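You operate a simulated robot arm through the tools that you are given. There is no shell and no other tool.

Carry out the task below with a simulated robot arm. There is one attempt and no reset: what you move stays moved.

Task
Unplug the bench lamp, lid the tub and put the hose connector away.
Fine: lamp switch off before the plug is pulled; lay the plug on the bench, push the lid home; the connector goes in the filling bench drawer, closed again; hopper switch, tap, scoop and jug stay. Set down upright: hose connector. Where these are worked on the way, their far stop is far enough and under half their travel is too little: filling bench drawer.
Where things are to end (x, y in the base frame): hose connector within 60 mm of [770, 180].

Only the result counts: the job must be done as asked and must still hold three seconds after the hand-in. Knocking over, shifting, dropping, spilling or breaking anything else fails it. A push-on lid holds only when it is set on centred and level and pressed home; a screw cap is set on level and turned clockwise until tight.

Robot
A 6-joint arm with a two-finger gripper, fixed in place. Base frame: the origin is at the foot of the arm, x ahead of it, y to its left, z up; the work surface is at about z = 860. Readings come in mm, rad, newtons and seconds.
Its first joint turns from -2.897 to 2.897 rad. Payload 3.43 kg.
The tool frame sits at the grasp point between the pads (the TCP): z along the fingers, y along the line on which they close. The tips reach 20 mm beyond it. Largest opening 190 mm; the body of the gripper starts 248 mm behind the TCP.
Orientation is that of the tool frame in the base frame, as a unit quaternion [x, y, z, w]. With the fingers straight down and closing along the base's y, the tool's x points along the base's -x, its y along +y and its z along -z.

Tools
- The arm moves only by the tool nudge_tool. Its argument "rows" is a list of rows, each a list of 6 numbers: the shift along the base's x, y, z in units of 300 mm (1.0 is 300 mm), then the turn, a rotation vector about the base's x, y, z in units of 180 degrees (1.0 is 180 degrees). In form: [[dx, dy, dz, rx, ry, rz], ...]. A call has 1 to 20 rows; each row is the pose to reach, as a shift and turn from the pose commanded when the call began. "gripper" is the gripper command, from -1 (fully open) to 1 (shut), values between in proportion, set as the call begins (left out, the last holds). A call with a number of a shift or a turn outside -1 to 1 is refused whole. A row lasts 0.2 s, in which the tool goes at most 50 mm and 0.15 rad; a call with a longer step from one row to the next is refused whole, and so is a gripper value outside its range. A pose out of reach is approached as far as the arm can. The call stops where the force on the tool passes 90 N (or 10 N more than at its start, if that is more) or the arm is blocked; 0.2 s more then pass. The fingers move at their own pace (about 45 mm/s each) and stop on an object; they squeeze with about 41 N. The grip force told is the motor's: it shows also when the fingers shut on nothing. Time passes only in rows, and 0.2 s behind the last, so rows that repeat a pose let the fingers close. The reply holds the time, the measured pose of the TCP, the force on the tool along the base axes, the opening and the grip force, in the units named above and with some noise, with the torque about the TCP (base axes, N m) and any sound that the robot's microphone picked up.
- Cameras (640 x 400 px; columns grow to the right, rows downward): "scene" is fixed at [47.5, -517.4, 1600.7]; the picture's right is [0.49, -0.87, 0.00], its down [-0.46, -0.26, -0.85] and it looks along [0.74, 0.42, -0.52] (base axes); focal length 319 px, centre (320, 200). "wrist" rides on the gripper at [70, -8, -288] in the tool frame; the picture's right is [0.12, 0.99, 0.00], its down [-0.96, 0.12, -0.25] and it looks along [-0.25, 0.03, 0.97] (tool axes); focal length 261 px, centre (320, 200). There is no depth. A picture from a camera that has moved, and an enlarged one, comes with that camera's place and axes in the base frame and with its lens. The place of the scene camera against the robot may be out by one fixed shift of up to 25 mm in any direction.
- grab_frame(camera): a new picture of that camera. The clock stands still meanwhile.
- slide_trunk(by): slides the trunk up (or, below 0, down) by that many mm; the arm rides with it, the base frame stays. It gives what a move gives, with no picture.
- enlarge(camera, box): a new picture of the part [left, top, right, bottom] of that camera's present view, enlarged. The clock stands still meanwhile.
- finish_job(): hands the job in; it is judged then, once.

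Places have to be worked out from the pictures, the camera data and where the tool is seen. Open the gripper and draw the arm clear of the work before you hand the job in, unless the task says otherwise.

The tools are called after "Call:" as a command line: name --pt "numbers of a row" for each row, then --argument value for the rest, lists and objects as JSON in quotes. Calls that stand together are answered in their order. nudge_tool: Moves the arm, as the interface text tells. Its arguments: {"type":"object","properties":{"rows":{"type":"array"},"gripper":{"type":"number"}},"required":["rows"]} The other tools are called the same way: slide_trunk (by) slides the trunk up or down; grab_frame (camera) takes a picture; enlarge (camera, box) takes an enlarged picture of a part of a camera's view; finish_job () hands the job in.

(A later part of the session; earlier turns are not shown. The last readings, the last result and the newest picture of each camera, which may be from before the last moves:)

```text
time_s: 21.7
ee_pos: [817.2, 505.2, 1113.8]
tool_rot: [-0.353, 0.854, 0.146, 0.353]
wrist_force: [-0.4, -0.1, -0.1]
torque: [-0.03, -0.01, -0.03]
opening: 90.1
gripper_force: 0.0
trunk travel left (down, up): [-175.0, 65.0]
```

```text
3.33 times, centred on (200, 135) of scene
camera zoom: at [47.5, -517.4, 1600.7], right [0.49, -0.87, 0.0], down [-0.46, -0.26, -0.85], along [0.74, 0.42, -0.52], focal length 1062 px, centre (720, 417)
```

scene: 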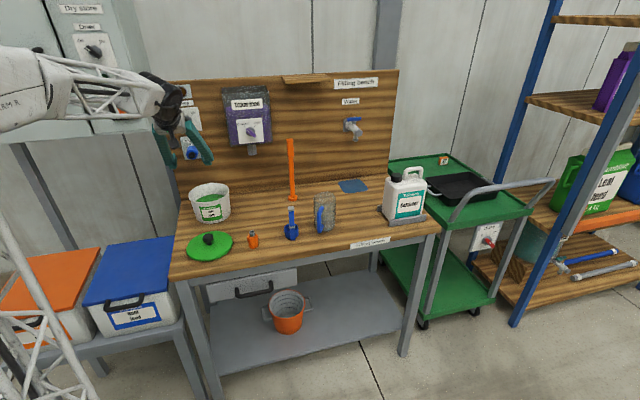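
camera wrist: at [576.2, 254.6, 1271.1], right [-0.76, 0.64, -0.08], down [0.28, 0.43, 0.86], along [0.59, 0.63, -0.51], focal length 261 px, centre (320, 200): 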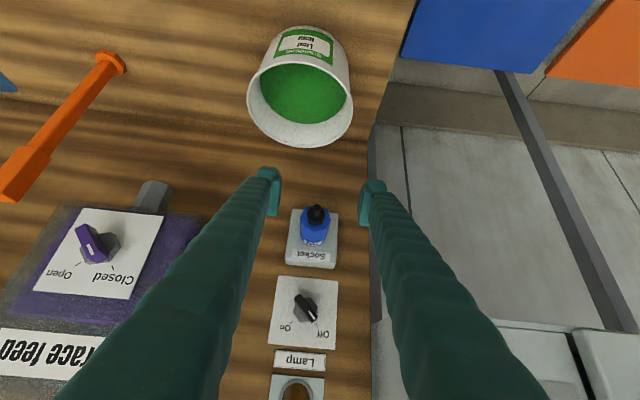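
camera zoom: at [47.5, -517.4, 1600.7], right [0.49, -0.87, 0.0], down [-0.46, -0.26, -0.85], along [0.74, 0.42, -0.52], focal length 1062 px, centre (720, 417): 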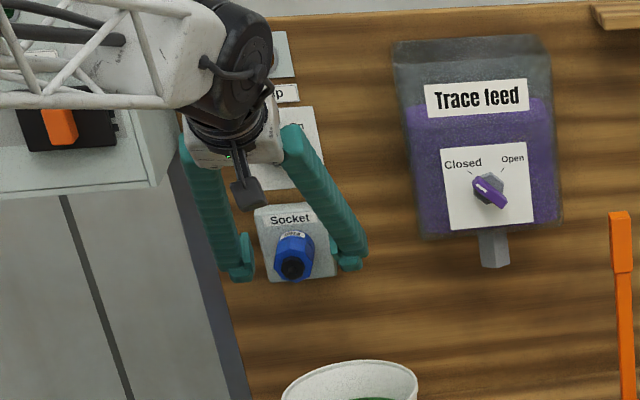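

Plug is about 2–3 mm off the finger centre toward the left finger side in base terms. I nudge 2 mm to centre, raise 2 mm, then close on the plug.

Call:
nudge_tool --pt "-0.0047 0.0047 0.0067 0 0 0" --pt "-0.0047 0.0047 0.0067 0 0 0"

Call:
nudge_tool --pt "0 0 0 0 0 0" --pt "0 0 0 0 0 0" --pt "0 0 0 0 0 0" --pt "0 0 0 0 0 0" --pt "0 0 0 0 0 0" --gripper 1

Call:
enlarge --camera "wrist" --box '[240, 150, 400, 290]'

```text
time_s: 22.3
ee_pos: [815.2, 506.1, 1115.9]
tool_rot: [-0.354, 0.854, 0.146, 0.353]
wrist_force: [-0.7, 0.5, -0.3]
torque: [-0.02, -0.03, -0.01]
opening: 90.1
gripper_force: 0.1
trunk travel left (down, up): [-175.0, 65.0]
```

```text
time_s: 23.5
ee_pos: [816.1, 505.4, 1115.9]
tool_rot: [-0.354, 0.854, 0.146, 0.353]
wrist_force: [6.5, -3.3, 0.2]
torque: [-0.05, -0.07, -0.05]
opening: 42.0
gripper_force: 41.3
trunk travel left (down, up): [-175.0, 65.0]
```

```text
2.86 times, centred on (320, 220) of wrist
camera zoom: at [643.1, 321.2, 1269.9], right [-0.76, 0.64, -0.08], down [0.28, 0.44, 0.85], along [0.59, 0.63, -0.51], focal length 745 px, centre (320, 143)
```

zoom: 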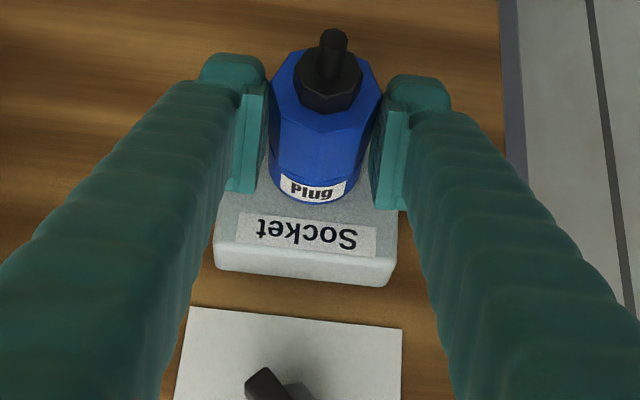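

Plug is held at 42 mm with 41 N. I pull straight out along the board normal.

Call:
nudge_tool --pt "-0.0236 -0.0236 0 0 0 0" --pt "-0.0471 -0.0471 0 0 0 0" --pt "-0.0707 -0.0707 0 0 0 0" --pt "-0.0943 -0.0943 0 0 0 0" --pt "-0.1414 -0.1414 0 0 0 0" --pt "-0.1886 -0.1886 0 0 0 0" --pt "-0.2357 -0.2357 0 0 0 0"

Call:
grab_frame --camera "wrist"

Call:
grab_frame --camera "scene"

```text
time_s: 25.1
ee_pos: [743.5, 435.1, 1114.4]
tool_rot: [-0.354, 0.854, 0.146, 0.352]
wrist_force: [0.0, 0.6, -0.5]
torque: [0.0, 0.01, -0.03]
opening: 42.2
gripper_force: 41.1
trunk travel left (down, up): [-175.0, 65.0]
```

```text
taken
camera wrist: at [571.1, 250.6, 1269.3], right [-0.76, 0.64, -0.08], down [0.28, 0.44, 0.85], along [0.59, 0.63, -0.51], focal length 261 px, centre (320, 200)
```

wrist: 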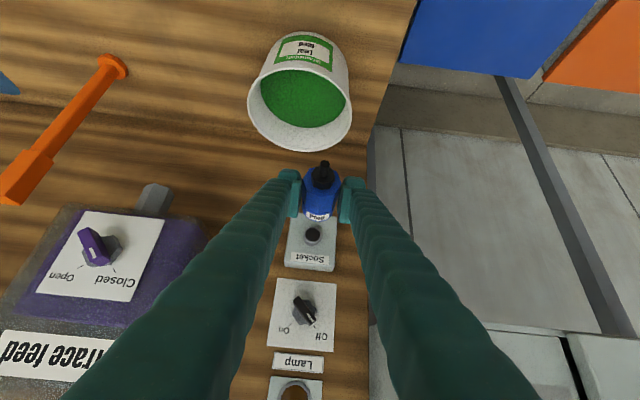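

```text
taken
```

scene: 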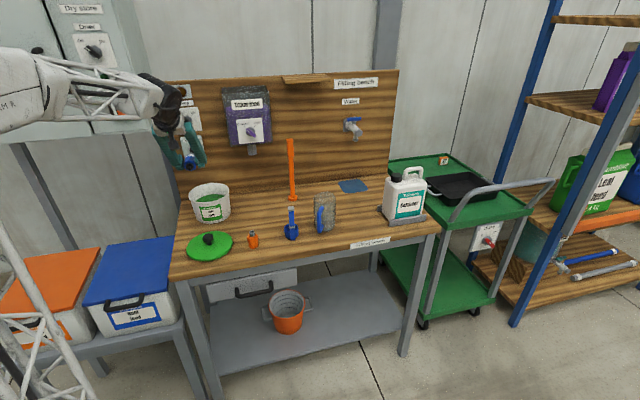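

The plug is out and the lamp was off first. I carry it over the clear bench area around (812,257), right of the tub, and descend to z≈1000.

Call:
nudge_tool --pt "0.0383 -0.0991 -0.02 0 0 0" --pt "0.0767 -0.1982 -0.06 0 0 0" --pt "0.115 -0.2974 -0.12 0 0 0" --pt "0.1533 -0.3965 -0.2 0 0 0" --pt "0.1917 -0.4956 -0.29 0 0 0" --pt "0.23 -0.5947 -0.3813 0 0 0"

Call:
grab_frame --camera "wrist"

Call:
grab_frame --camera "scene"

```text
time_s: 26.5
ee_pos: [812.5, 256.4, 1001.8]
tool_rot: [-0.354, 0.853, 0.146, 0.354]
wrist_force: [-0.1, 0.1, -0.7]
torque: [-0.09, 0.01, -0.09]
opening: 42.2
gripper_force: 41.0
trunk travel left (down, up): [-175.0, 65.0]
```

```text
taken
camera wrist: at [639.9, 71.7, 1155.9], right [-0.76, 0.64, -0.09], down [0.27, 0.44, 0.86], along [0.59, 0.63, -0.51], focal length 261 px, centre (320, 200)
```

wrist: 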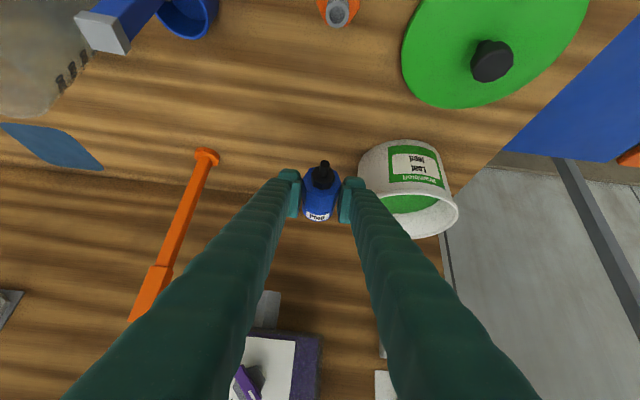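

```text
taken
```

scene: 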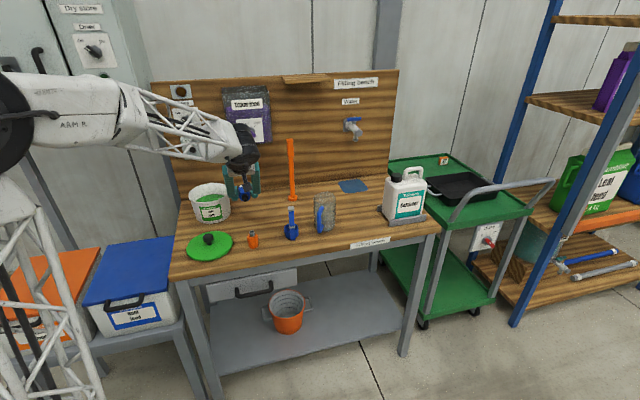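

Clearance around the drop spot is fine. I lower to about 6 mm above expected contact.

Call:
nudge_tool --pt "0 0 -0.1 0 0 0" --pt "0 0 -0.2 0 0 0" --pt "0 0 -0.28 0 0 0" --pt "0 0 -0.32 0 0 0" --pt "0 0 -0.344 0 0 0"

Call:
grab_frame --camera "wrist"

Call:
enlarge --camera "scene" --box '[180, 140, 320, 260]'

```text
time_s: 27.7
ee_pos: [813.7, 257.4, 900.0]
tool_rot: [-0.353, 0.853, 0.147, 0.354]
wrist_force: [0.6, -0.9, 0.1]
torque: [0.01, 0.0, -0.01]
opening: 42.2
gripper_force: 41.1
trunk travel left (down, up): [-175.0, 65.0]
```

```text
taken
camera wrist: at [640.9, 72.8, 1053.2], right [-0.76, 0.64, -0.08], down [0.28, 0.44, 0.85], along [0.59, 0.63, -0.51], focal length 261 px, centre (320, 200)
```

wrist: 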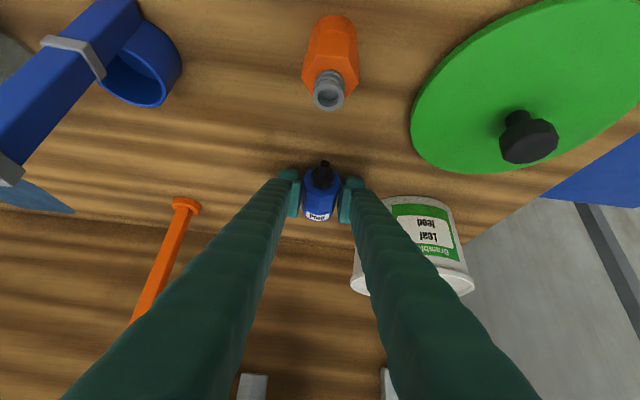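

```text
3.33 times, centred on (250, 200) of scene
camera zoom: at [47.5, -517.4, 1600.7], right [0.49, -0.87, 0.0], down [-0.46, -0.26, -0.85], along [0.74, 0.42, -0.52], focal length 1062 px, centre (553, 200)
```

zoom: 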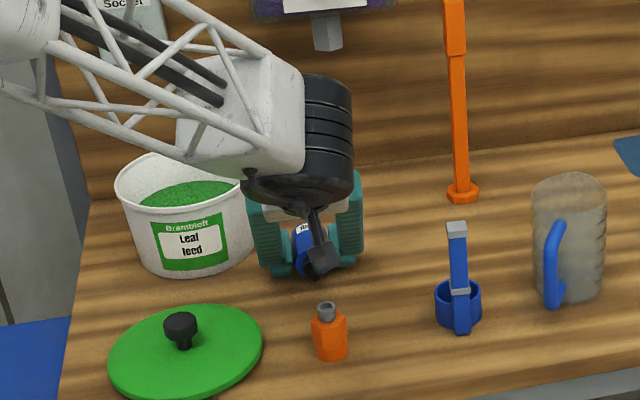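

Nearly down with no contact yet. I lower in 1.5 mm steps and watch the vertical force.

Call:
nudge_tool --pt "0 0 -0.005 0 0 0" --pt "0 0 -0.01 0 0 0" --pt "0 0 -0.015 0 0 0" --pt "0 0 -0.02 0 0 0"

```text
time_s: 28.7
ee_pos: [812.1, 256.7, 894.2]
tool_rot: [-0.352, 0.854, 0.145, 0.355]
wrist_force: [-0.6, -3.4, 13.8]
torque: [0.29, -0.31, -0.04]
opening: 42.1
gripper_force: 41.2
trunk travel left (down, up): [-175.0, 65.0]
```

Contact at 14 N, about 30 mm ahead of the TCP, so the plug itself is touching the bench. I release it by opening to 75 mm.

Call:
nudge_tool --pt "0 0 0 0 0 0" --pt "0 0 0 0 0 0" --pt "0 0 0 0 0 0" --pt "0 0 0 0 0 0" --gripper 0.21

Call:
enlarge --camera "wrist" --box '[240, 130, 400, 250]'

Call:
enlarge --camera "scene" --box '[180, 140, 320, 260]'

```text
time_s: 29.7
ee_pos: [812.0, 256.3, 892.1]
tool_rot: [-0.353, 0.854, 0.146, 0.353]
wrist_force: [0.4, -0.4, 0.0]
torque: [0.01, 0.01, -0.03]
opening: 74.9
gripper_force: 0.0
trunk travel left (down, up): [-175.0, 65.0]
```

```text
3.33 times, centred on (320, 190) of wrist
camera zoom: at [639.7, 72.6, 1046.9], right [-0.76, 0.64, -0.08], down [0.28, 0.44, 0.85], along [0.59, 0.63, -0.51], focal length 869 px, centre (320, 233)
```

zoom: 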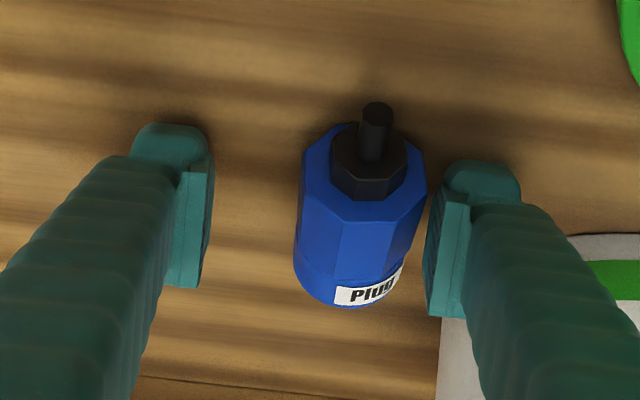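

```text
3.33 times, centred on (250, 200) of scene
camera zoom: at [47.5, -517.4, 1600.7], right [0.49, -0.87, 0.0], down [-0.46, -0.26, -0.85], along [0.74, 0.42, -0.52], focal length 1062 px, centre (553, 200)
```

zoom: 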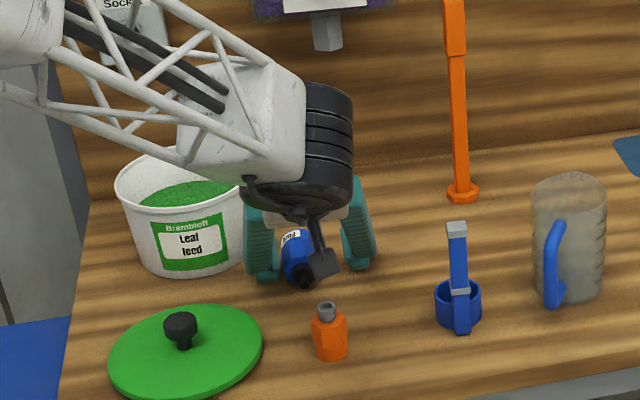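

The plug rolled a little toward the tub side. I wait a moment and check whether it has settled.

Call:
nudge_tool --pt "0 0 0 0 0 0" --pt "0 0 0 0 0 0" --pt "0 0 0 0 0 0" --pt "0 0 0 0 0 0" --pt "0 0 0 0 0 0"

Call:
enlarge --camera "wrist" --box '[240, 130, 400, 250]'

```text
time_s: 30.9
ee_pos: [813.3, 257.1, 892.2]
tool_rot: [-0.354, 0.853, 0.147, 0.354]
wrist_force: [-0.3, 0.5, -0.4]
torque: [0.0, 0.04, 0.01]
opening: 74.8
gripper_force: 0.0
trunk travel left (down, up): [-175.0, 65.0]
```

```text
3.33 times, centred on (320, 190) of wrist
camera zoom: at [639.7, 72.5, 1046.9], right [-0.76, 0.64, -0.08], down [0.28, 0.44, 0.85], along [0.59, 0.63, -0.51], focal length 869 px, centre (320, 233)
```

zoom: 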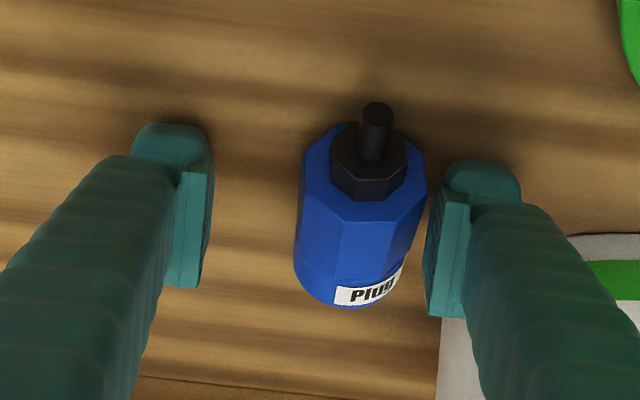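

It's static but close to the right finger. I open wider to 110 mm (still well clear of the tub) to see if the plug stays put unsupported.

Call:
nudge_tool --pt "0 0 0 0 0 0" --pt "0 0 0 0 0 0" --pt "0 0 0 0 0 0" --pt "0 0 0 0 0 0" --gripper -0.158

Call:
enlarge --camera "wrist" --box '[240, 130, 400, 250]'

```text
time_s: 31.9
ee_pos: [812.1, 256.8, 891.8]
tool_rot: [-0.354, 0.853, 0.147, 0.353]
wrist_force: [0.2, -0.2, -0.1]
torque: [0.02, 0.0, 0.01]
opening: 110.0
gripper_force: 0.0
trunk travel left (down, up): [-175.0, 65.0]
```

```text
3.33 times, centred on (320, 190) of wrist
camera zoom: at [639.7, 72.5, 1047.0], right [-0.76, 0.64, -0.08], down [0.28, 0.44, 0.85], along [0.59, 0.63, -0.51], focal length 869 px, centre (320, 233)
```

zoom: 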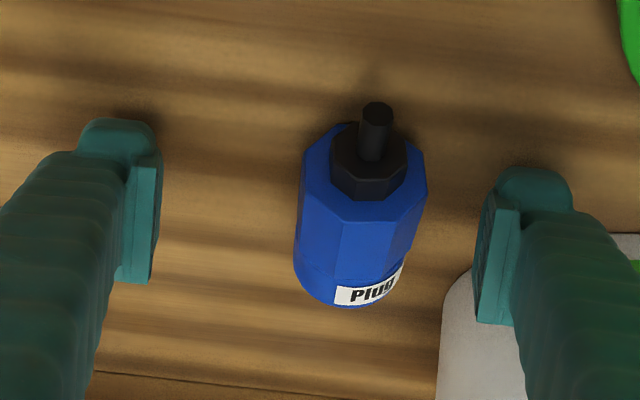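

The plug rests stably on a flat. I retract along the tool axis, then return the tool to vertical above the lid knob near (626,274).

Call:
nudge_tool --pt "-0.0625 -0.0625 0.0884 0 0 0" --pt "-0.125 -0.125 0.1768 0 0 0" --pt "-0.1875 -0.1875 0.2652 0 0 0" --pt "-0.25 -0.25 0.3536 0 0 0" --pt "-0.303 -0.206 0.378 -0.0253 0.0253 0" --pt "-0.355 -0.162 0.403 -0.0505 0.0505 0" --pt "-0.408 -0.118 0.428 -0.0758 0.0758 0" --pt "-0.461 -0.074 0.453 -0.101 0.101 0" --pt "-0.514 -0.03 0.478 -0.1263 0.1263 0" --pt "-0.566 0.014 0.503 -0.1515 0.1515 0" --pt "-0.619 0.058 0.5273 -0.1768 0.1768 0"

Call:
grab_frame --camera "wrist"

Call:
grab_frame --camera "scene"

```text
time_s: 34.3
ee_pos: [626.3, 272.7, 1050.9]
tool_rot: [-0.383, 0.924, -0.001, -0.001]
wrist_force: [0.1, -0.7, 0.4]
torque: [0.14, -0.14, 0.0]
opening: 109.9
gripper_force: 0.2
trunk travel left (down, up): [-175.0, 65.0]
```

```text
taken
camera wrist: at [582.5, 218.8, 1339.2], right [-0.79, 0.62, 0.0], down [0.6, 0.76, 0.25], along [0.15, 0.19, -0.97], focal length 261 px, centre (320, 200)
```

wrist: 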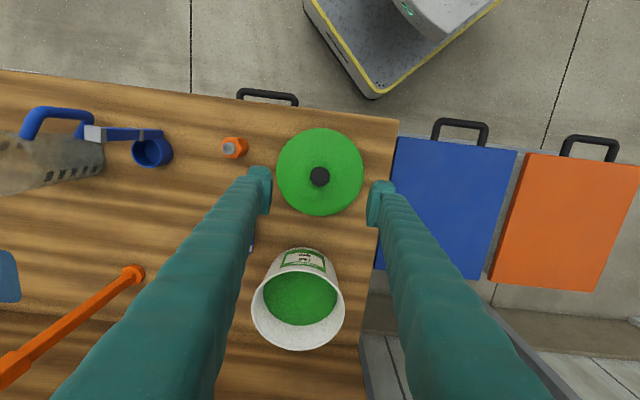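

```text
taken
```

scene: 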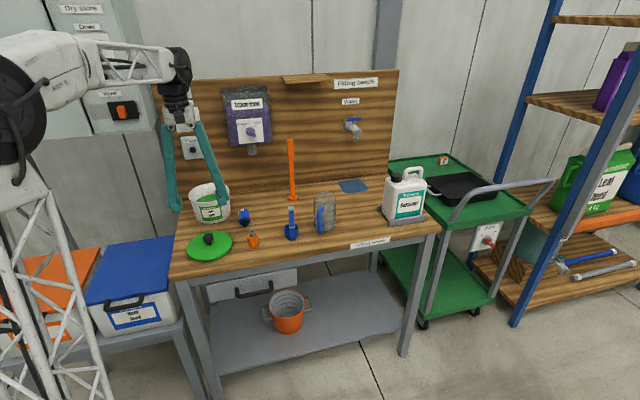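

Tool is vertical above the lid. I enlarge to measure the lid, knob and tub accurately from here.

Call:
enlarge --camera "wrist" --box '[260, 110, 380, 230]'

Call:
enlarge --camera "wrist" --box '[230, 230, 370, 370]'

Call:
enlarge --camera "scene" --box '[170, 170, 290, 270]'

```text
3.33 times, centred on (320, 170) of wrist
camera zoom: at [582.5, 218.8, 1339.2], right [-0.79, 0.62, 0.0], down [0.6, 0.76, 0.25], along [0.15, 0.19, -0.97], focal length 869 px, centre (320, 300)
```

zoom: 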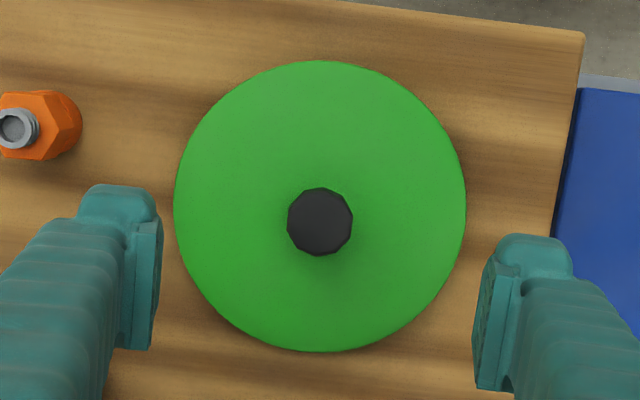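

```text
2.86 times, centred on (300, 300) of wrist
camera zoom: at [582.5, 218.8, 1339.2], right [-0.79, 0.62, 0.0], down [0.6, 0.76, 0.25], along [0.15, 0.19, -0.97], focal length 745 px, centre (377, -86)
```

zoom: 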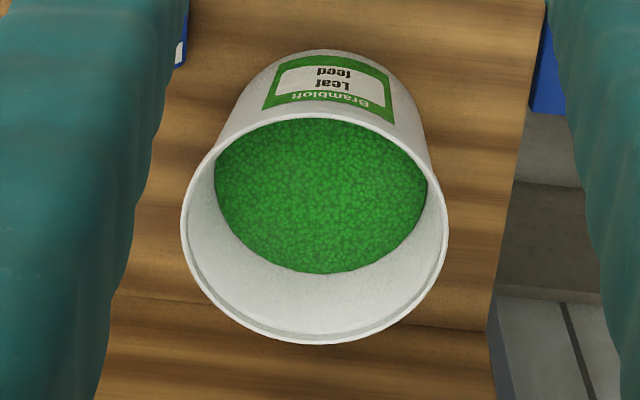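

```text
4.00 times, centred on (230, 220) of scene
camera zoom: at [47.5, -517.4, 1600.7], right [0.49, -0.87, 0.0], down [-0.46, -0.26, -0.85], along [0.74, 0.42, -0.52], focal length 1275 px, centre (680, 120)
```

zoom: 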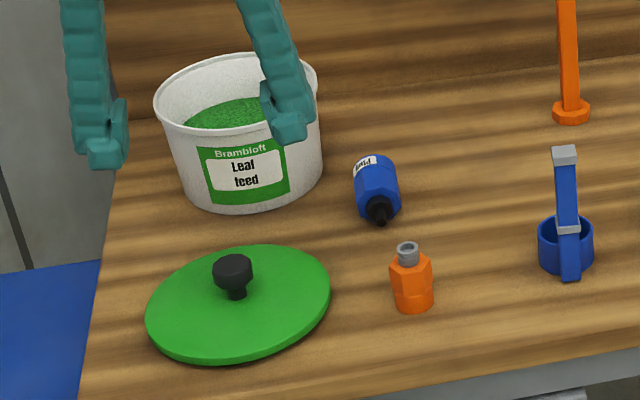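

Tub centre computes to about (795,430) with rim z≈950–960. To pin it down, I move the empty gripper directly above the tub for a near-vertical view before taking the lid.

Call:
nudge_tool --pt "0.05 0.045 0.08 0 0 0" --pt "0.15 0.14 0.16 0 0 0" --pt "0.26 0.24 0.24 0 0 0" --pt "0.37 0.34 0.3 0 0 0" --pt "0.47 0.437 0.3333 0 0 0" --pt "0.5623 0.5227 0.3333 0 0 0"

Call:
grab_frame --camera "wrist"

Call:
enlarge --camera "wrist" --box '[240, 100, 400, 220]'

```text
refused: row 3 steps farther than a row can; nothing moved
```

```text
taken
camera wrist: at [582.5, 218.8, 1339.2], right [-0.79, 0.62, 0.0], down [0.6, 0.76, 0.25], along [0.15, 0.19, -0.97], focal length 261 px, centre (320, 200)
```

wrist: 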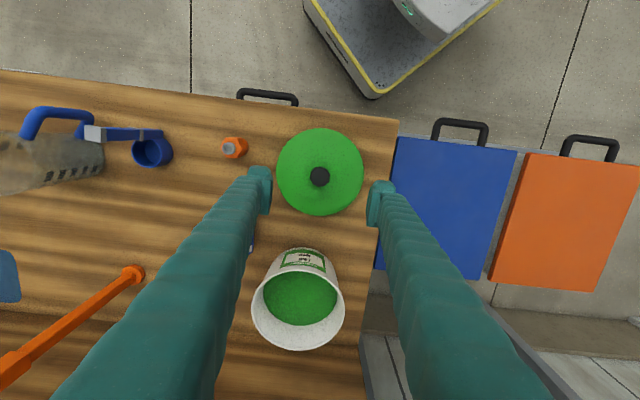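

```text
3.33 times, centred on (320, 160) of wrist
camera zoom: at [582.5, 218.8, 1339.2], right [-0.79, 0.62, 0.0], down [0.6, 0.76, 0.25], along [0.15, 0.19, -0.97], focal length 869 px, centre (320, 333)
```

zoom: 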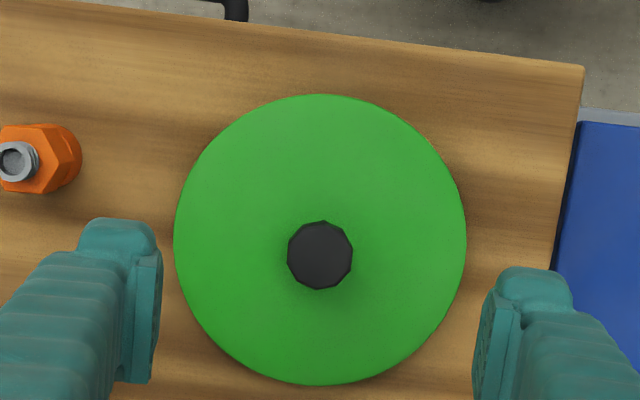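

One step was too long, so nothing moved. I resend with smaller steps.

Call:
nudge_tool --pt "0.05 0.045 0.08 0 0 0" --pt "0.13 0.12 0.16 0 0 0" --pt "0.22 0.205 0.22 0 0 0" --pt "0.31 0.29 0.27 0 0 0" --pt "0.4 0.375 0.31 0 0 0" --pt "0.49 0.456 0.3333 0 0 0" --pt "0.5623 0.5227 0.3333 0 0 0"

Call:
grab_frame --camera "wrist"

Call:
enlarge --camera "wrist" --box '[240, 120, 400, 240]'

```text
time_s: 35.9
ee_pos: [796.4, 431.5, 1149.4]
tool_rot: [-0.383, 0.924, 0.0, 0.0]
wrist_force: [-0.7, -0.3, 0.5]
torque: [0.05, -0.12, 0.04]
opening: 110.2
gripper_force: 0.1
trunk travel left (down, up): [-175.0, 65.0]
```

```text
taken
camera wrist: at [752.2, 376.0, 1437.8], right [-0.79, 0.62, 0.0], down [0.6, 0.76, 0.25], along [0.15, 0.19, -0.97], focal length 261 px, centre (320, 200)
```

wrist: 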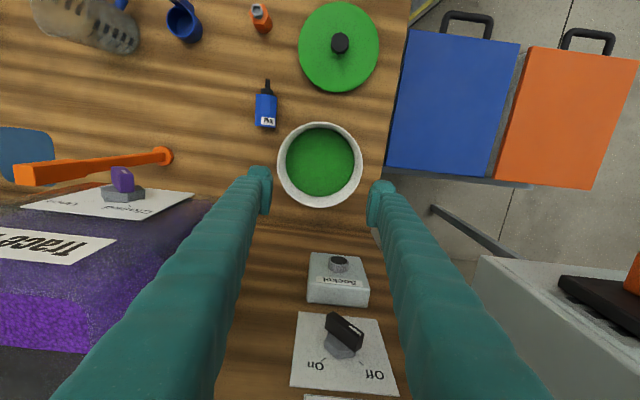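

```text
3.33 times, centred on (320, 180) of wrist
camera zoom: at [752.2, 376.0, 1437.8], right [-0.79, 0.62, 0.0], down [0.6, 0.76, 0.25], along [0.15, 0.19, -0.97], focal length 869 px, centre (320, 267)
```

zoom: 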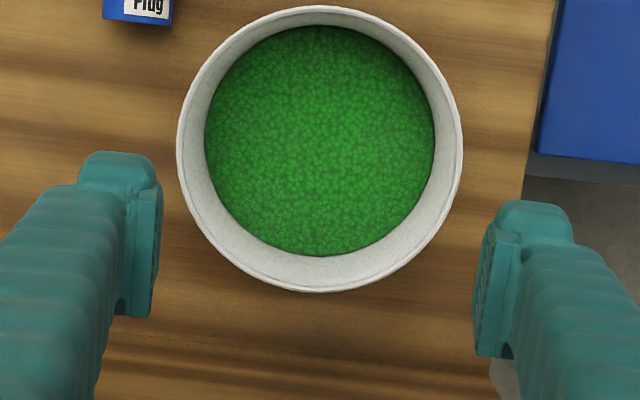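

The near-vertical view triangulates the tub rim at z≈971, diameter ≈153 (lid 160 overlaps it), centre offset from the lid centre by about (159.6, 144.7). I go back over the lid and descend to the knob with the gripper open 80 mm.

Call:
nudge_tool --pt "-0.0723 -0.0667 0 0 0 0" --pt "-0.16 -0.148 -0.02 0 0 0" --pt "-0.25 -0.232 -0.06 0 0 0" --pt "-0.34 -0.316 -0.11 0 0 0" --pt "-0.43 -0.4 -0.17 0 0 0" --pt "-0.51 -0.474 -0.24 0 0 0" --pt "-0.5623 -0.5227 -0.3333 0 0 0" --pt "-0.5623 -0.5227 -0.48 0 0 0" --pt "-0.5623 -0.5227 -0.62 0 0 0" --pt "-0.5623 -0.5227 -0.74 0 0 0" --gripper 0.158

Call:
grab_frame --camera "wrist"

Call:
enlarge --camera "scene" --box '[160, 170, 280, 270]'

```text
time_s: 38.1
ee_pos: [627.9, 273.6, 927.8]
tool_rot: [-0.383, 0.924, 0.001, 0.0]
wrist_force: [-0.2, -0.3, 0.4]
torque: [0.02, -0.1, -0.02]
opening: 79.9
gripper_force: 0.0
trunk travel left (down, up): [-175.0, 65.0]
```

```text
taken
camera wrist: at [583.5, 219.1, 1216.1], right [-0.79, 0.62, 0.0], down [0.6, 0.76, 0.25], along [0.15, 0.19, -0.97], focal length 261 px, centre (320, 200)
```

wrist: 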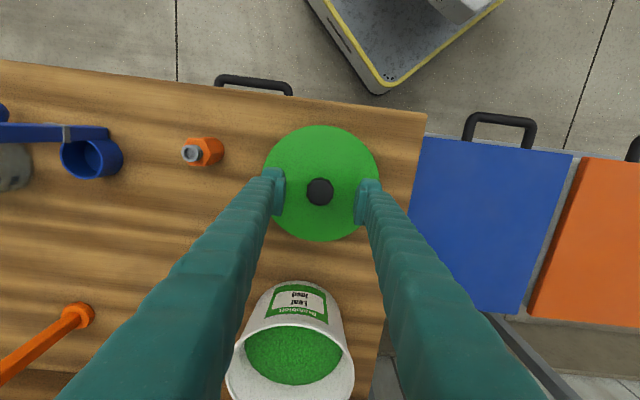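

```text
4.00 times, centred on (220, 220) of scene
camera zoom: at [47.5, -517.4, 1600.7], right [0.49, -0.87, 0.0], down [-0.46, -0.26, -0.85], along [0.74, 0.42, -0.52], focal length 1275 px, centre (720, 120)
```

zoom: 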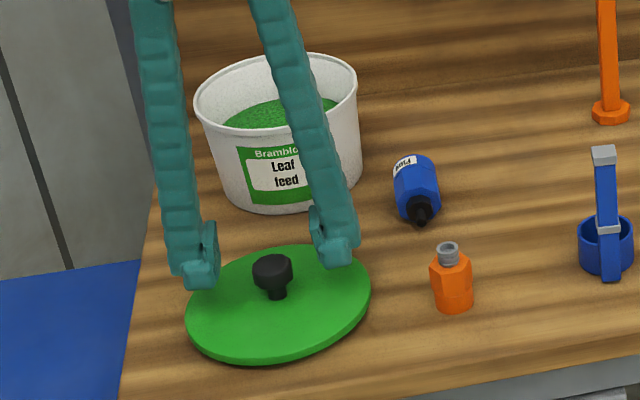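

Knob is centred between the fingers. I descend 31 mm so the pads are level with the knob head, then close.

Call:
nudge_tool --pt "0 0 -0.05 0 0 0" --pt "0 0 -0.1 0 0 0"

Call:
nudge_tool --pt "0 0 0 0 0 0" --pt "0 0 0 0 0 0" --pt "0 0 0 0 0 0" --pt "0 0 0 0 0 0" --gripper 1

Call:
enlarge --camera "scene" --box '[160, 170, 280, 270]'

Call:
grab_frame --camera "wrist"

```text
time_s: 38.7
ee_pos: [626.9, 274.2, 899.3]
tool_rot: [-0.383, 0.924, 0.0, 0.001]
wrist_force: [-0.4, -0.1, 0.1]
torque: [0.0, -0.01, 0.03]
opening: 80.0
gripper_force: 0.1
trunk travel left (down, up): [-175.0, 65.0]
```

```text
time_s: 39.7
ee_pos: [627.5, 274.4, 898.2]
tool_rot: [-0.383, 0.924, 0.001, 0.0]
wrist_force: [0.4, 0.3, 0.7]
torque: [0.0, -0.02, 0.01]
opening: 29.0
gripper_force: 33.9
trunk travel left (down, up): [-175.0, 65.0]
```

```text
4.00 times, centred on (220, 220) of scene
camera zoom: at [47.5, -517.4, 1600.7], right [0.49, -0.87, 0.0], down [-0.46, -0.26, -0.85], along [0.74, 0.42, -0.52], focal length 1275 px, centre (720, 120)
```

zoom: 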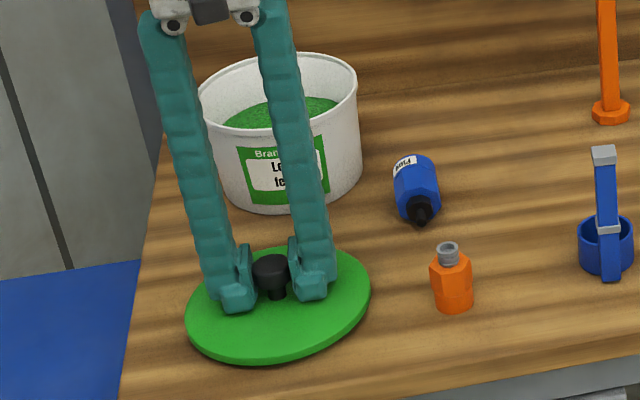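

```text
taken
camera wrist: at [583.7, 219.3, 1187.2], right [-0.79, 0.62, 0.0], down [0.6, 0.76, 0.25], along [0.15, 0.19, -0.97], focal length 261 px, centre (320, 200)
```

wrist: 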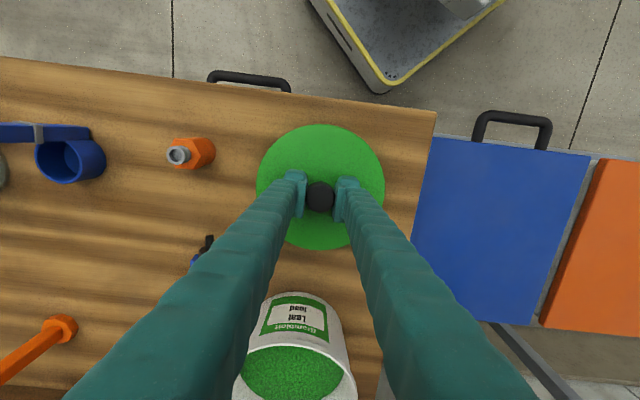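

Knob gripped (29 mm opening). I lift the lid straight up and check it hangs level.

Call:
nudge_tool --pt "0 0 0.05 0 0 0" --pt "0 0 0.15 0 0 0" --pt "0 0 0.28 0 0 0" --pt "0 0 0.41 0 0 0" --pt "0 0 0.54 0 0 0"

Call:
grab_frame --camera "wrist"

Call:
enlarge --camera "scene" --box '[140, 130, 300, 260]'

```text
time_s: 40.9
ee_pos: [629.8, 273.1, 1061.7]
tool_rot: [-0.383, 0.924, 0.001, 0.0]
wrist_force: [-0.1, 0.4, -0.7]
torque: [-0.02, 0.04, -0.01]
opening: 28.6
gripper_force: 41.0
trunk travel left (down, up): [-175.0, 65.0]
```

```text
taken
camera wrist: at [585.7, 218.2, 1349.8], right [-0.79, 0.62, 0.0], down [0.6, 0.76, 0.25], along [0.15, 0.19, -0.97], focal length 261 px, centre (320, 200)
```

wrist: 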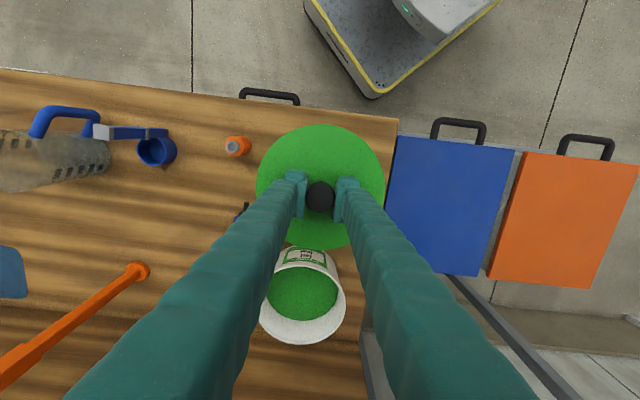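

```text
3.08 times, centred on (220, 195) of scene
camera zoom: at [47.5, -517.4, 1600.7], right [0.49, -0.87, 0.0], down [-0.46, -0.26, -0.85], along [0.74, 0.42, -0.52], focal length 981 px, centre (628, 215)
```

zoom: 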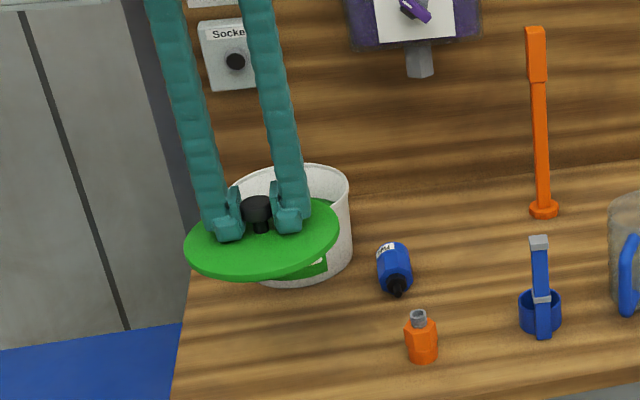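

The lid is level. I move it over the tub at z≈1060.

Call:
nudge_tool --pt "0.0876 0.0812 0 0 0 0" --pt "0.1751 0.1623 0 0 0 0" --pt "0.2627 0.2435 0 0 0 0" --pt "0.3502 0.3247 0 0 0 0" --pt "0.4378 0.4058 0 0 0 0" --pt "0.5253 0.487 0 0 0 0" --pt "0.5253 0.487 0 0 0 0"

Call:
grab_frame --camera "wrist"

Call:
enlarge --camera "wrist" --box '[240, 110, 400, 260]'

Call:
enlarge --camera "scene" --box '[140, 110, 280, 250]'

```text
time_s: 42.5
ee_pos: [787.1, 420.3, 1061.9]
tool_rot: [-0.383, 0.924, 0.0, 0.0]
wrist_force: [-0.4, 1.1, -0.7]
torque: [-0.03, 0.05, 0.0]
opening: 28.6
gripper_force: 40.9
trunk travel left (down, up): [-175.0, 65.0]
```

```text
taken
camera wrist: at [744.0, 365.4, 1349.5], right [-0.79, 0.62, 0.0], down [0.6, 0.76, 0.25], along [0.15, 0.19, -0.97], focal length 261 px, centre (320, 200)
```

wrist: 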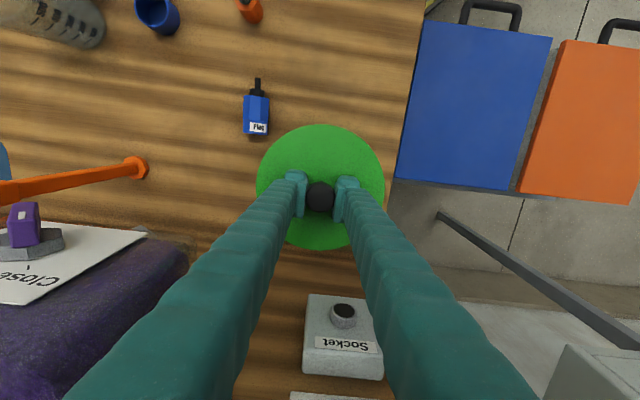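

```text
2.67 times, centred on (320, 185) of wrist
camera zoom: at [744.0, 365.4, 1349.5], right [-0.79, 0.62, 0.0], down [0.6, 0.76, 0.25], along [0.15, 0.19, -0.97], focal length 695 px, centre (320, 240)
```

zoom: 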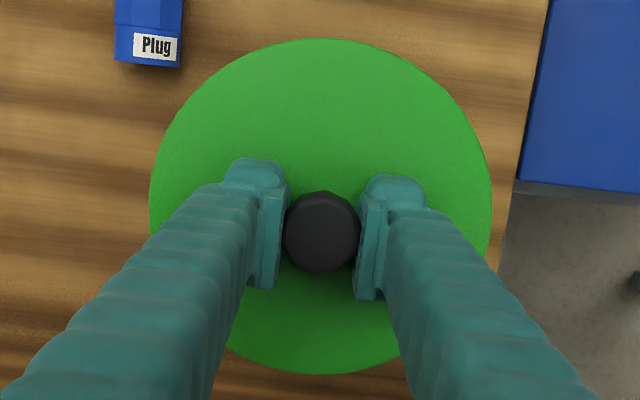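

```text
2.86 times, centred on (210, 180) of scene
camera zoom: at [47.5, -517.4, 1600.7], right [0.49, -0.87, 0.0], down [-0.46, -0.26, -0.85], along [0.74, 0.42, -0.52], focal length 911 px, centre (634, 257)
```

zoom: 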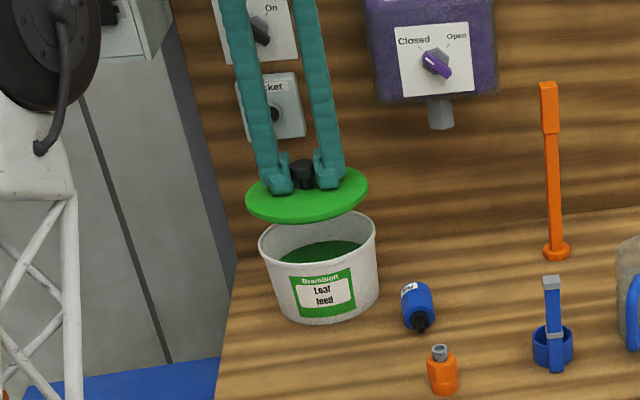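

The lid hides the tub from the wrist view, so I lower it to just above the rim and use the scene view to judge alignment.

Call:
nudge_tool --pt "0 0 -0.06 0 0 0" --pt "0 0 -0.11 0 0 0" --pt "0 0 -0.14 0 0 0" --pt "0 0 -0.14 0 0 0"

Call:
enlarge --camera "scene" --box '[170, 150, 250, 240]'

Call:
enlarge --camera "wrist" --box '[240, 110, 400, 260]'

```text
time_s: 43.5
ee_pos: [784.9, 419.4, 1018.2]
tool_rot: [-0.383, 0.924, -0.001, -0.001]
wrist_force: [0.2, -0.5, -0.5]
torque: [0.01, 0.01, -0.04]
opening: 28.4
gripper_force: 40.7
trunk travel left (down, up): [-175.0, 65.0]
```

```text
4.44 times, centred on (210, 195) of scene
camera zoom: at [47.5, -517.4, 1600.7], right [0.49, -0.87, 0.0], down [-0.46, -0.26, -0.85], along [0.74, 0.42, -0.52], focal length 1416 px, centre (809, 222)
```

zoom: 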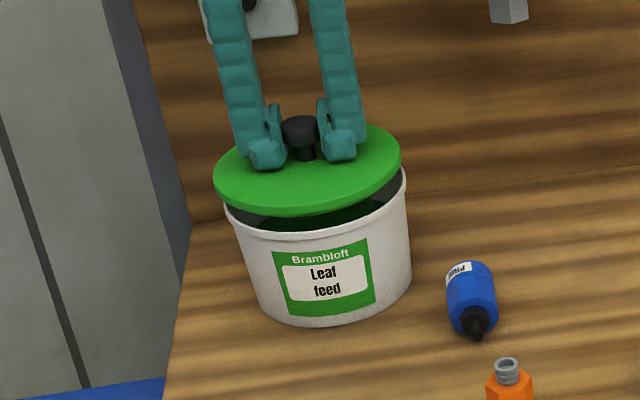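

```text
2.67 times, centred on (320, 185) of wrist
camera zoom: at [741.9, 364.9, 1306.8], right [-0.79, 0.62, 0.0], down [0.6, 0.76, 0.25], along [0.15, 0.19, -0.97], focal length 695 px, centre (320, 240)
```

zoom: 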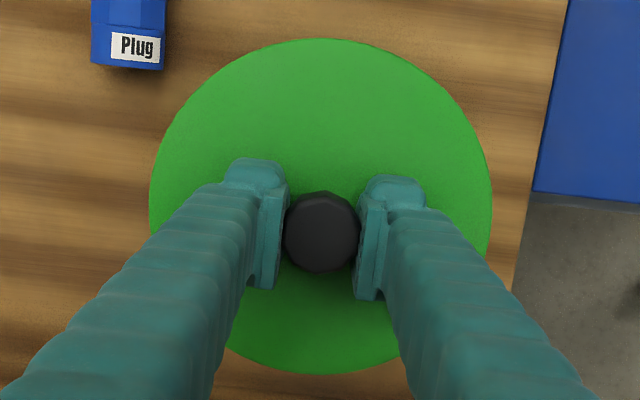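

Lid is nearly aligned; it needs about 2 mm toward the right (e) and ~1 mm deeper. I apply that and lower slowly, watching the force.

Call:
nudge_tool --pt "0.0066 -0.0019 0 0 0 0" --pt "0.0066 -0.0019 -0.0067 0 0 0" --pt "0.0066 -0.0019 -0.0133 0 0 0" --pt "0.0066 -0.0019 -0.02 0 0 0" --pt "0.0066 -0.0019 -0.0267 0 0 0"

Call:
enlarge --camera "scene" --box '[170, 150, 250, 240]'

```text
time_s: 44.7
ee_pos: [786.0, 419.3, 1010.8]
tool_rot: [-0.383, 0.924, -0.001, 0.001]
wrist_force: [1.0, -0.1, -0.4]
torque: [-0.01, -0.02, -0.01]
opening: 28.5
gripper_force: 41.3
trunk travel left (down, up): [-175.0, 65.0]
```

```text
4.44 times, centred on (210, 195) of scene
camera zoom: at [47.5, -517.4, 1600.7], right [0.49, -0.87, 0.0], down [-0.46, -0.26, -0.85], along [0.74, 0.42, -0.52], focal length 1416 px, centre (809, 222)
```

zoom: 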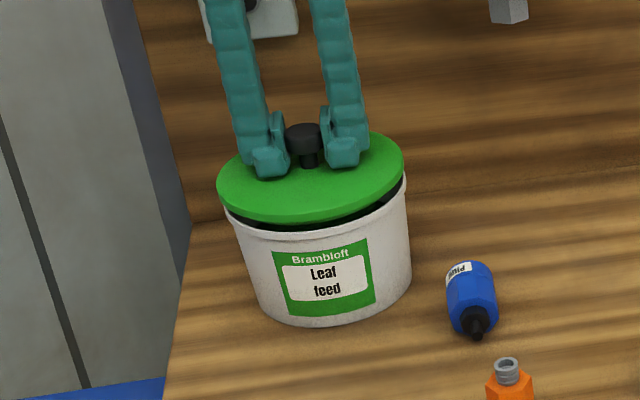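

Lateral alignment now looks right. I keep lowering in small steps.

Call:
nudge_tool --pt "0 0 -0.0067 0 0 0" --pt "0 0 -0.0133 0 0 0" --pt "0 0 -0.02 0 0 0"

Call:
enlarge --camera "scene" --box '[170, 150, 250, 240]'

```text
time_s: 45.5
ee_pos: [787.5, 419.3, 1005.1]
tool_rot: [-0.382, 0.924, 0.0, -0.001]
wrist_force: [-0.6, -0.7, -0.7]
torque: [0.0, 0.03, 0.02]
opening: 28.5
gripper_force: 41.2
trunk travel left (down, up): [-175.0, 65.0]
```

```text
4.44 times, centred on (210, 195) of scene
camera zoom: at [47.5, -517.4, 1600.7], right [0.49, -0.87, 0.0], down [-0.46, -0.26, -0.85], along [0.74, 0.42, -0.52], focal length 1416 px, centre (809, 222)
```

zoom: 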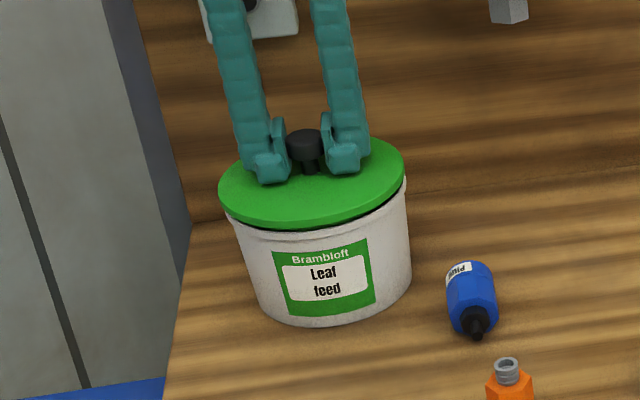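

Gap is almost closed with no contact yet. I continue down.

Call:
nudge_tool --pt "0 0 -0.005 0 0 0" --pt "0 0 -0.01 0 0 0" --pt "0 0 -0.015 0 0 0"

Call:
enlarge --camera "scene" --box '[180, 165, 240, 225]'

```text
time_s: 46.3
ee_pos: [786.5, 419.9, 1001.6]
tool_rot: [-0.383, 0.924, -0.001, 0.002]
wrist_force: [7.7, 4.7, 31.0]
torque: [-0.77, 1.01, 0.03]
opening: 28.7
gripper_force: 40.5
trunk travel left (down, up): [-175.0, 65.0]
```

```text
6.67 times, centred on (210, 195) of scene
camera zoom: at [47.5, -517.4, 1600.7], right [0.49, -0.87, 0.0], down [-0.46, -0.26, -0.85], along [0.74, 0.42, -0.52], focal length 2125 px, centre (1053, 233)
```

zoom: 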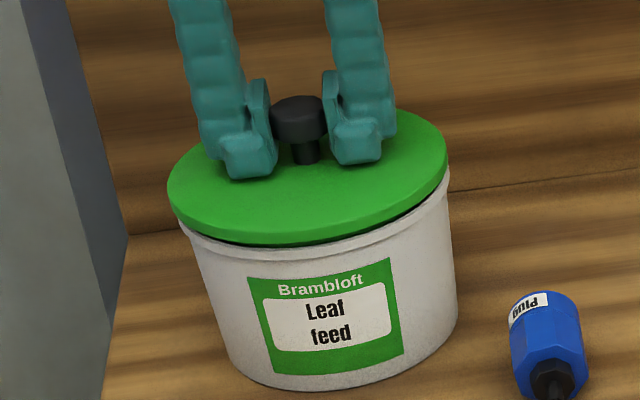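

Contact at ~31 N, located ~50 mm toward the front side with a slight push deeper, so the lid sits a touch too far forward. I lift 4 mm, shift 2.5 mm deeper, and set down again.

Call:
nudge_tool --pt "0 0 0.0133 0 0 0" --pt "0.0059 0.0059 0.0133 0 0 0" --pt "0.0059 0.0059 0.0133 0 0 0" --pt "0.0059 0.0059 0.005 0 0 0" --pt "0.0059 0.0059 0 0 0 0"

Call:
enlarge --camera "scene" --box '[180, 165, 240, 225]'

```text
time_s: 47.5
ee_pos: [788.2, 420.9, 1001.4]
tool_rot: [-0.383, 0.924, 0.0, 0.001]
wrist_force: [-0.5, 0.7, 22.4]
torque: [-1.18, 0.71, -0.13]
opening: 28.3
gripper_force: 40.4
trunk travel left (down, up): [-175.0, 65.0]
```

```text
6.67 times, centred on (210, 195) of scene
camera zoom: at [47.5, -517.4, 1600.7], right [0.49, -0.87, 0.0], down [-0.46, -0.26, -0.85], along [0.74, 0.42, -0.52], focal length 2125 px, centre (1053, 233)
```

zoom: 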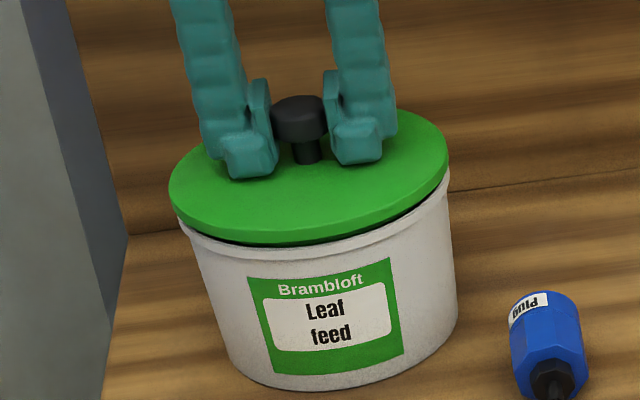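

Readings put the lid centre within ~2 mm by the wrist views, but the scene view hints it may be too far back. I zoom in harder on the lid/rim edge to settle it.

Call:
enlarge --camera "scene" --box '[192, 180, 228, 208]'

Call:
enlarge --camera "scene" --box '[190, 170, 230, 230]'

Call:
enlarge --camera "wrist" --box '[240, 100, 400, 260]'

```text
14.29 times, centred on (210, 194) of scene
camera zoom: at [47.5, -517.4, 1600.7], right [0.49, -0.87, 0.0], down [-0.46, -0.26, -0.85], along [0.74, 0.42, -0.52], focal length 4553 px, centre (1891, 286)
```

zoom: 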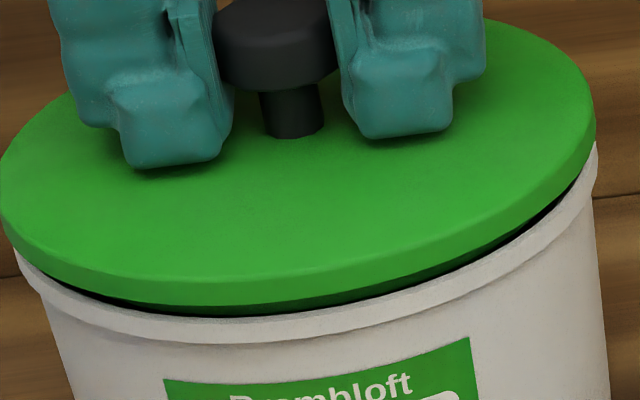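

```text
6.67 times, centred on (210, 200) of scene
camera zoom: at [47.5, -517.4, 1600.7], right [0.49, -0.87, 0.0], down [-0.46, -0.26, -0.85], along [0.74, 0.42, -0.52], focal length 2125 px, centre (1053, 200)
```

zoom: 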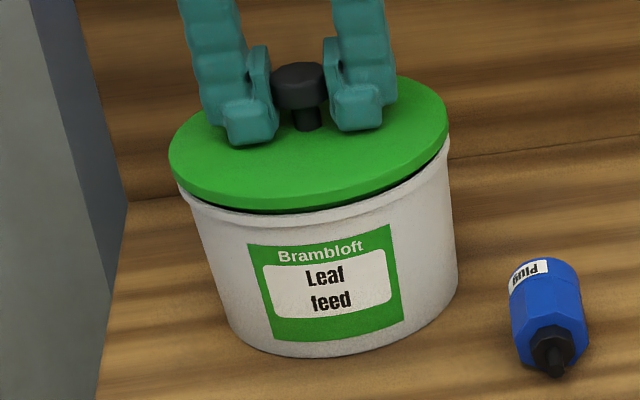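

```text
2.50 times, centred on (320, 180) of wrist
camera zoom: at [744.2, 365.3, 1289.9], right [-0.79, 0.62, 0.0], down [0.6, 0.76, 0.25], along [0.15, 0.19, -0.97], focal length 652 px, centre (320, 250)
```

zoom: 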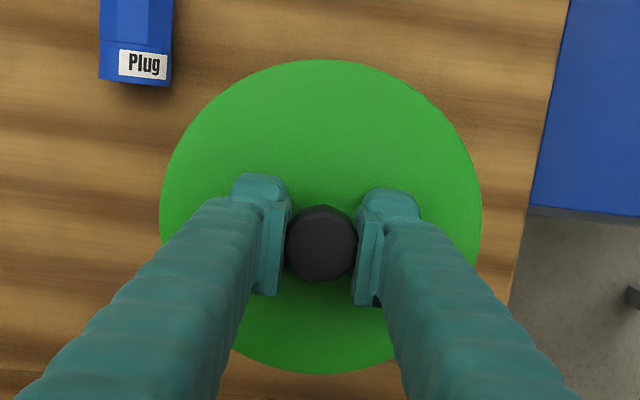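

The close-up shows a boss under the lid still above the rim, with contact on the front side, so the lid needs to go slightly deeper. I lift 4 mm, move 2.5 mm deeper, and lower again.

Call:
nudge_tool --pt "0 0 0.0133 0 0 0" --pt "0.0059 0.0059 0.0133 0 0 0" --pt "0.0059 0.0059 0.0133 0 0 0" --pt "0.0059 0.0059 0.005 0 0 0" --pt "0.0059 0.0059 0 0 0 0" --pt "0.0059 0.0059 -0.0033 0 0 0"

Call:
enlarge --camera "scene" --box '[192, 180, 228, 208]'

```text
time_s: 48.9
ee_pos: [790.2, 421.7, 998.7]
tool_rot: [-0.382, 0.924, -0.001, 0.0]
wrist_force: [0.0, 0.7, -1.0]
torque: [-0.02, 0.03, 0.0]
opening: 28.5
gripper_force: 40.5
trunk travel left (down, up): [-175.0, 65.0]
```

```text
14.29 times, centred on (210, 194) of scene
camera zoom: at [47.5, -517.4, 1600.7], right [0.49, -0.87, 0.0], down [-0.46, -0.26, -0.85], along [0.74, 0.42, -0.52], focal length 4553 px, centre (1891, 286)
```

zoom: 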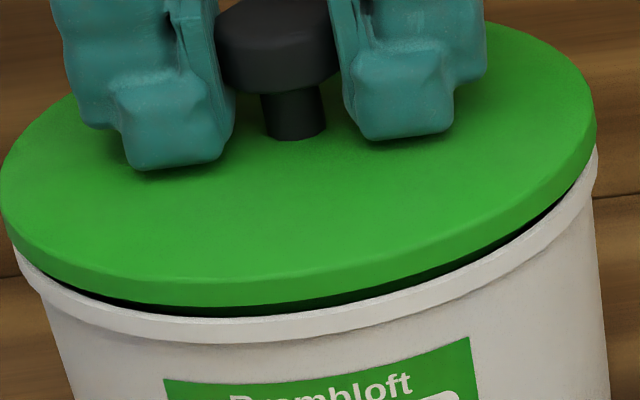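

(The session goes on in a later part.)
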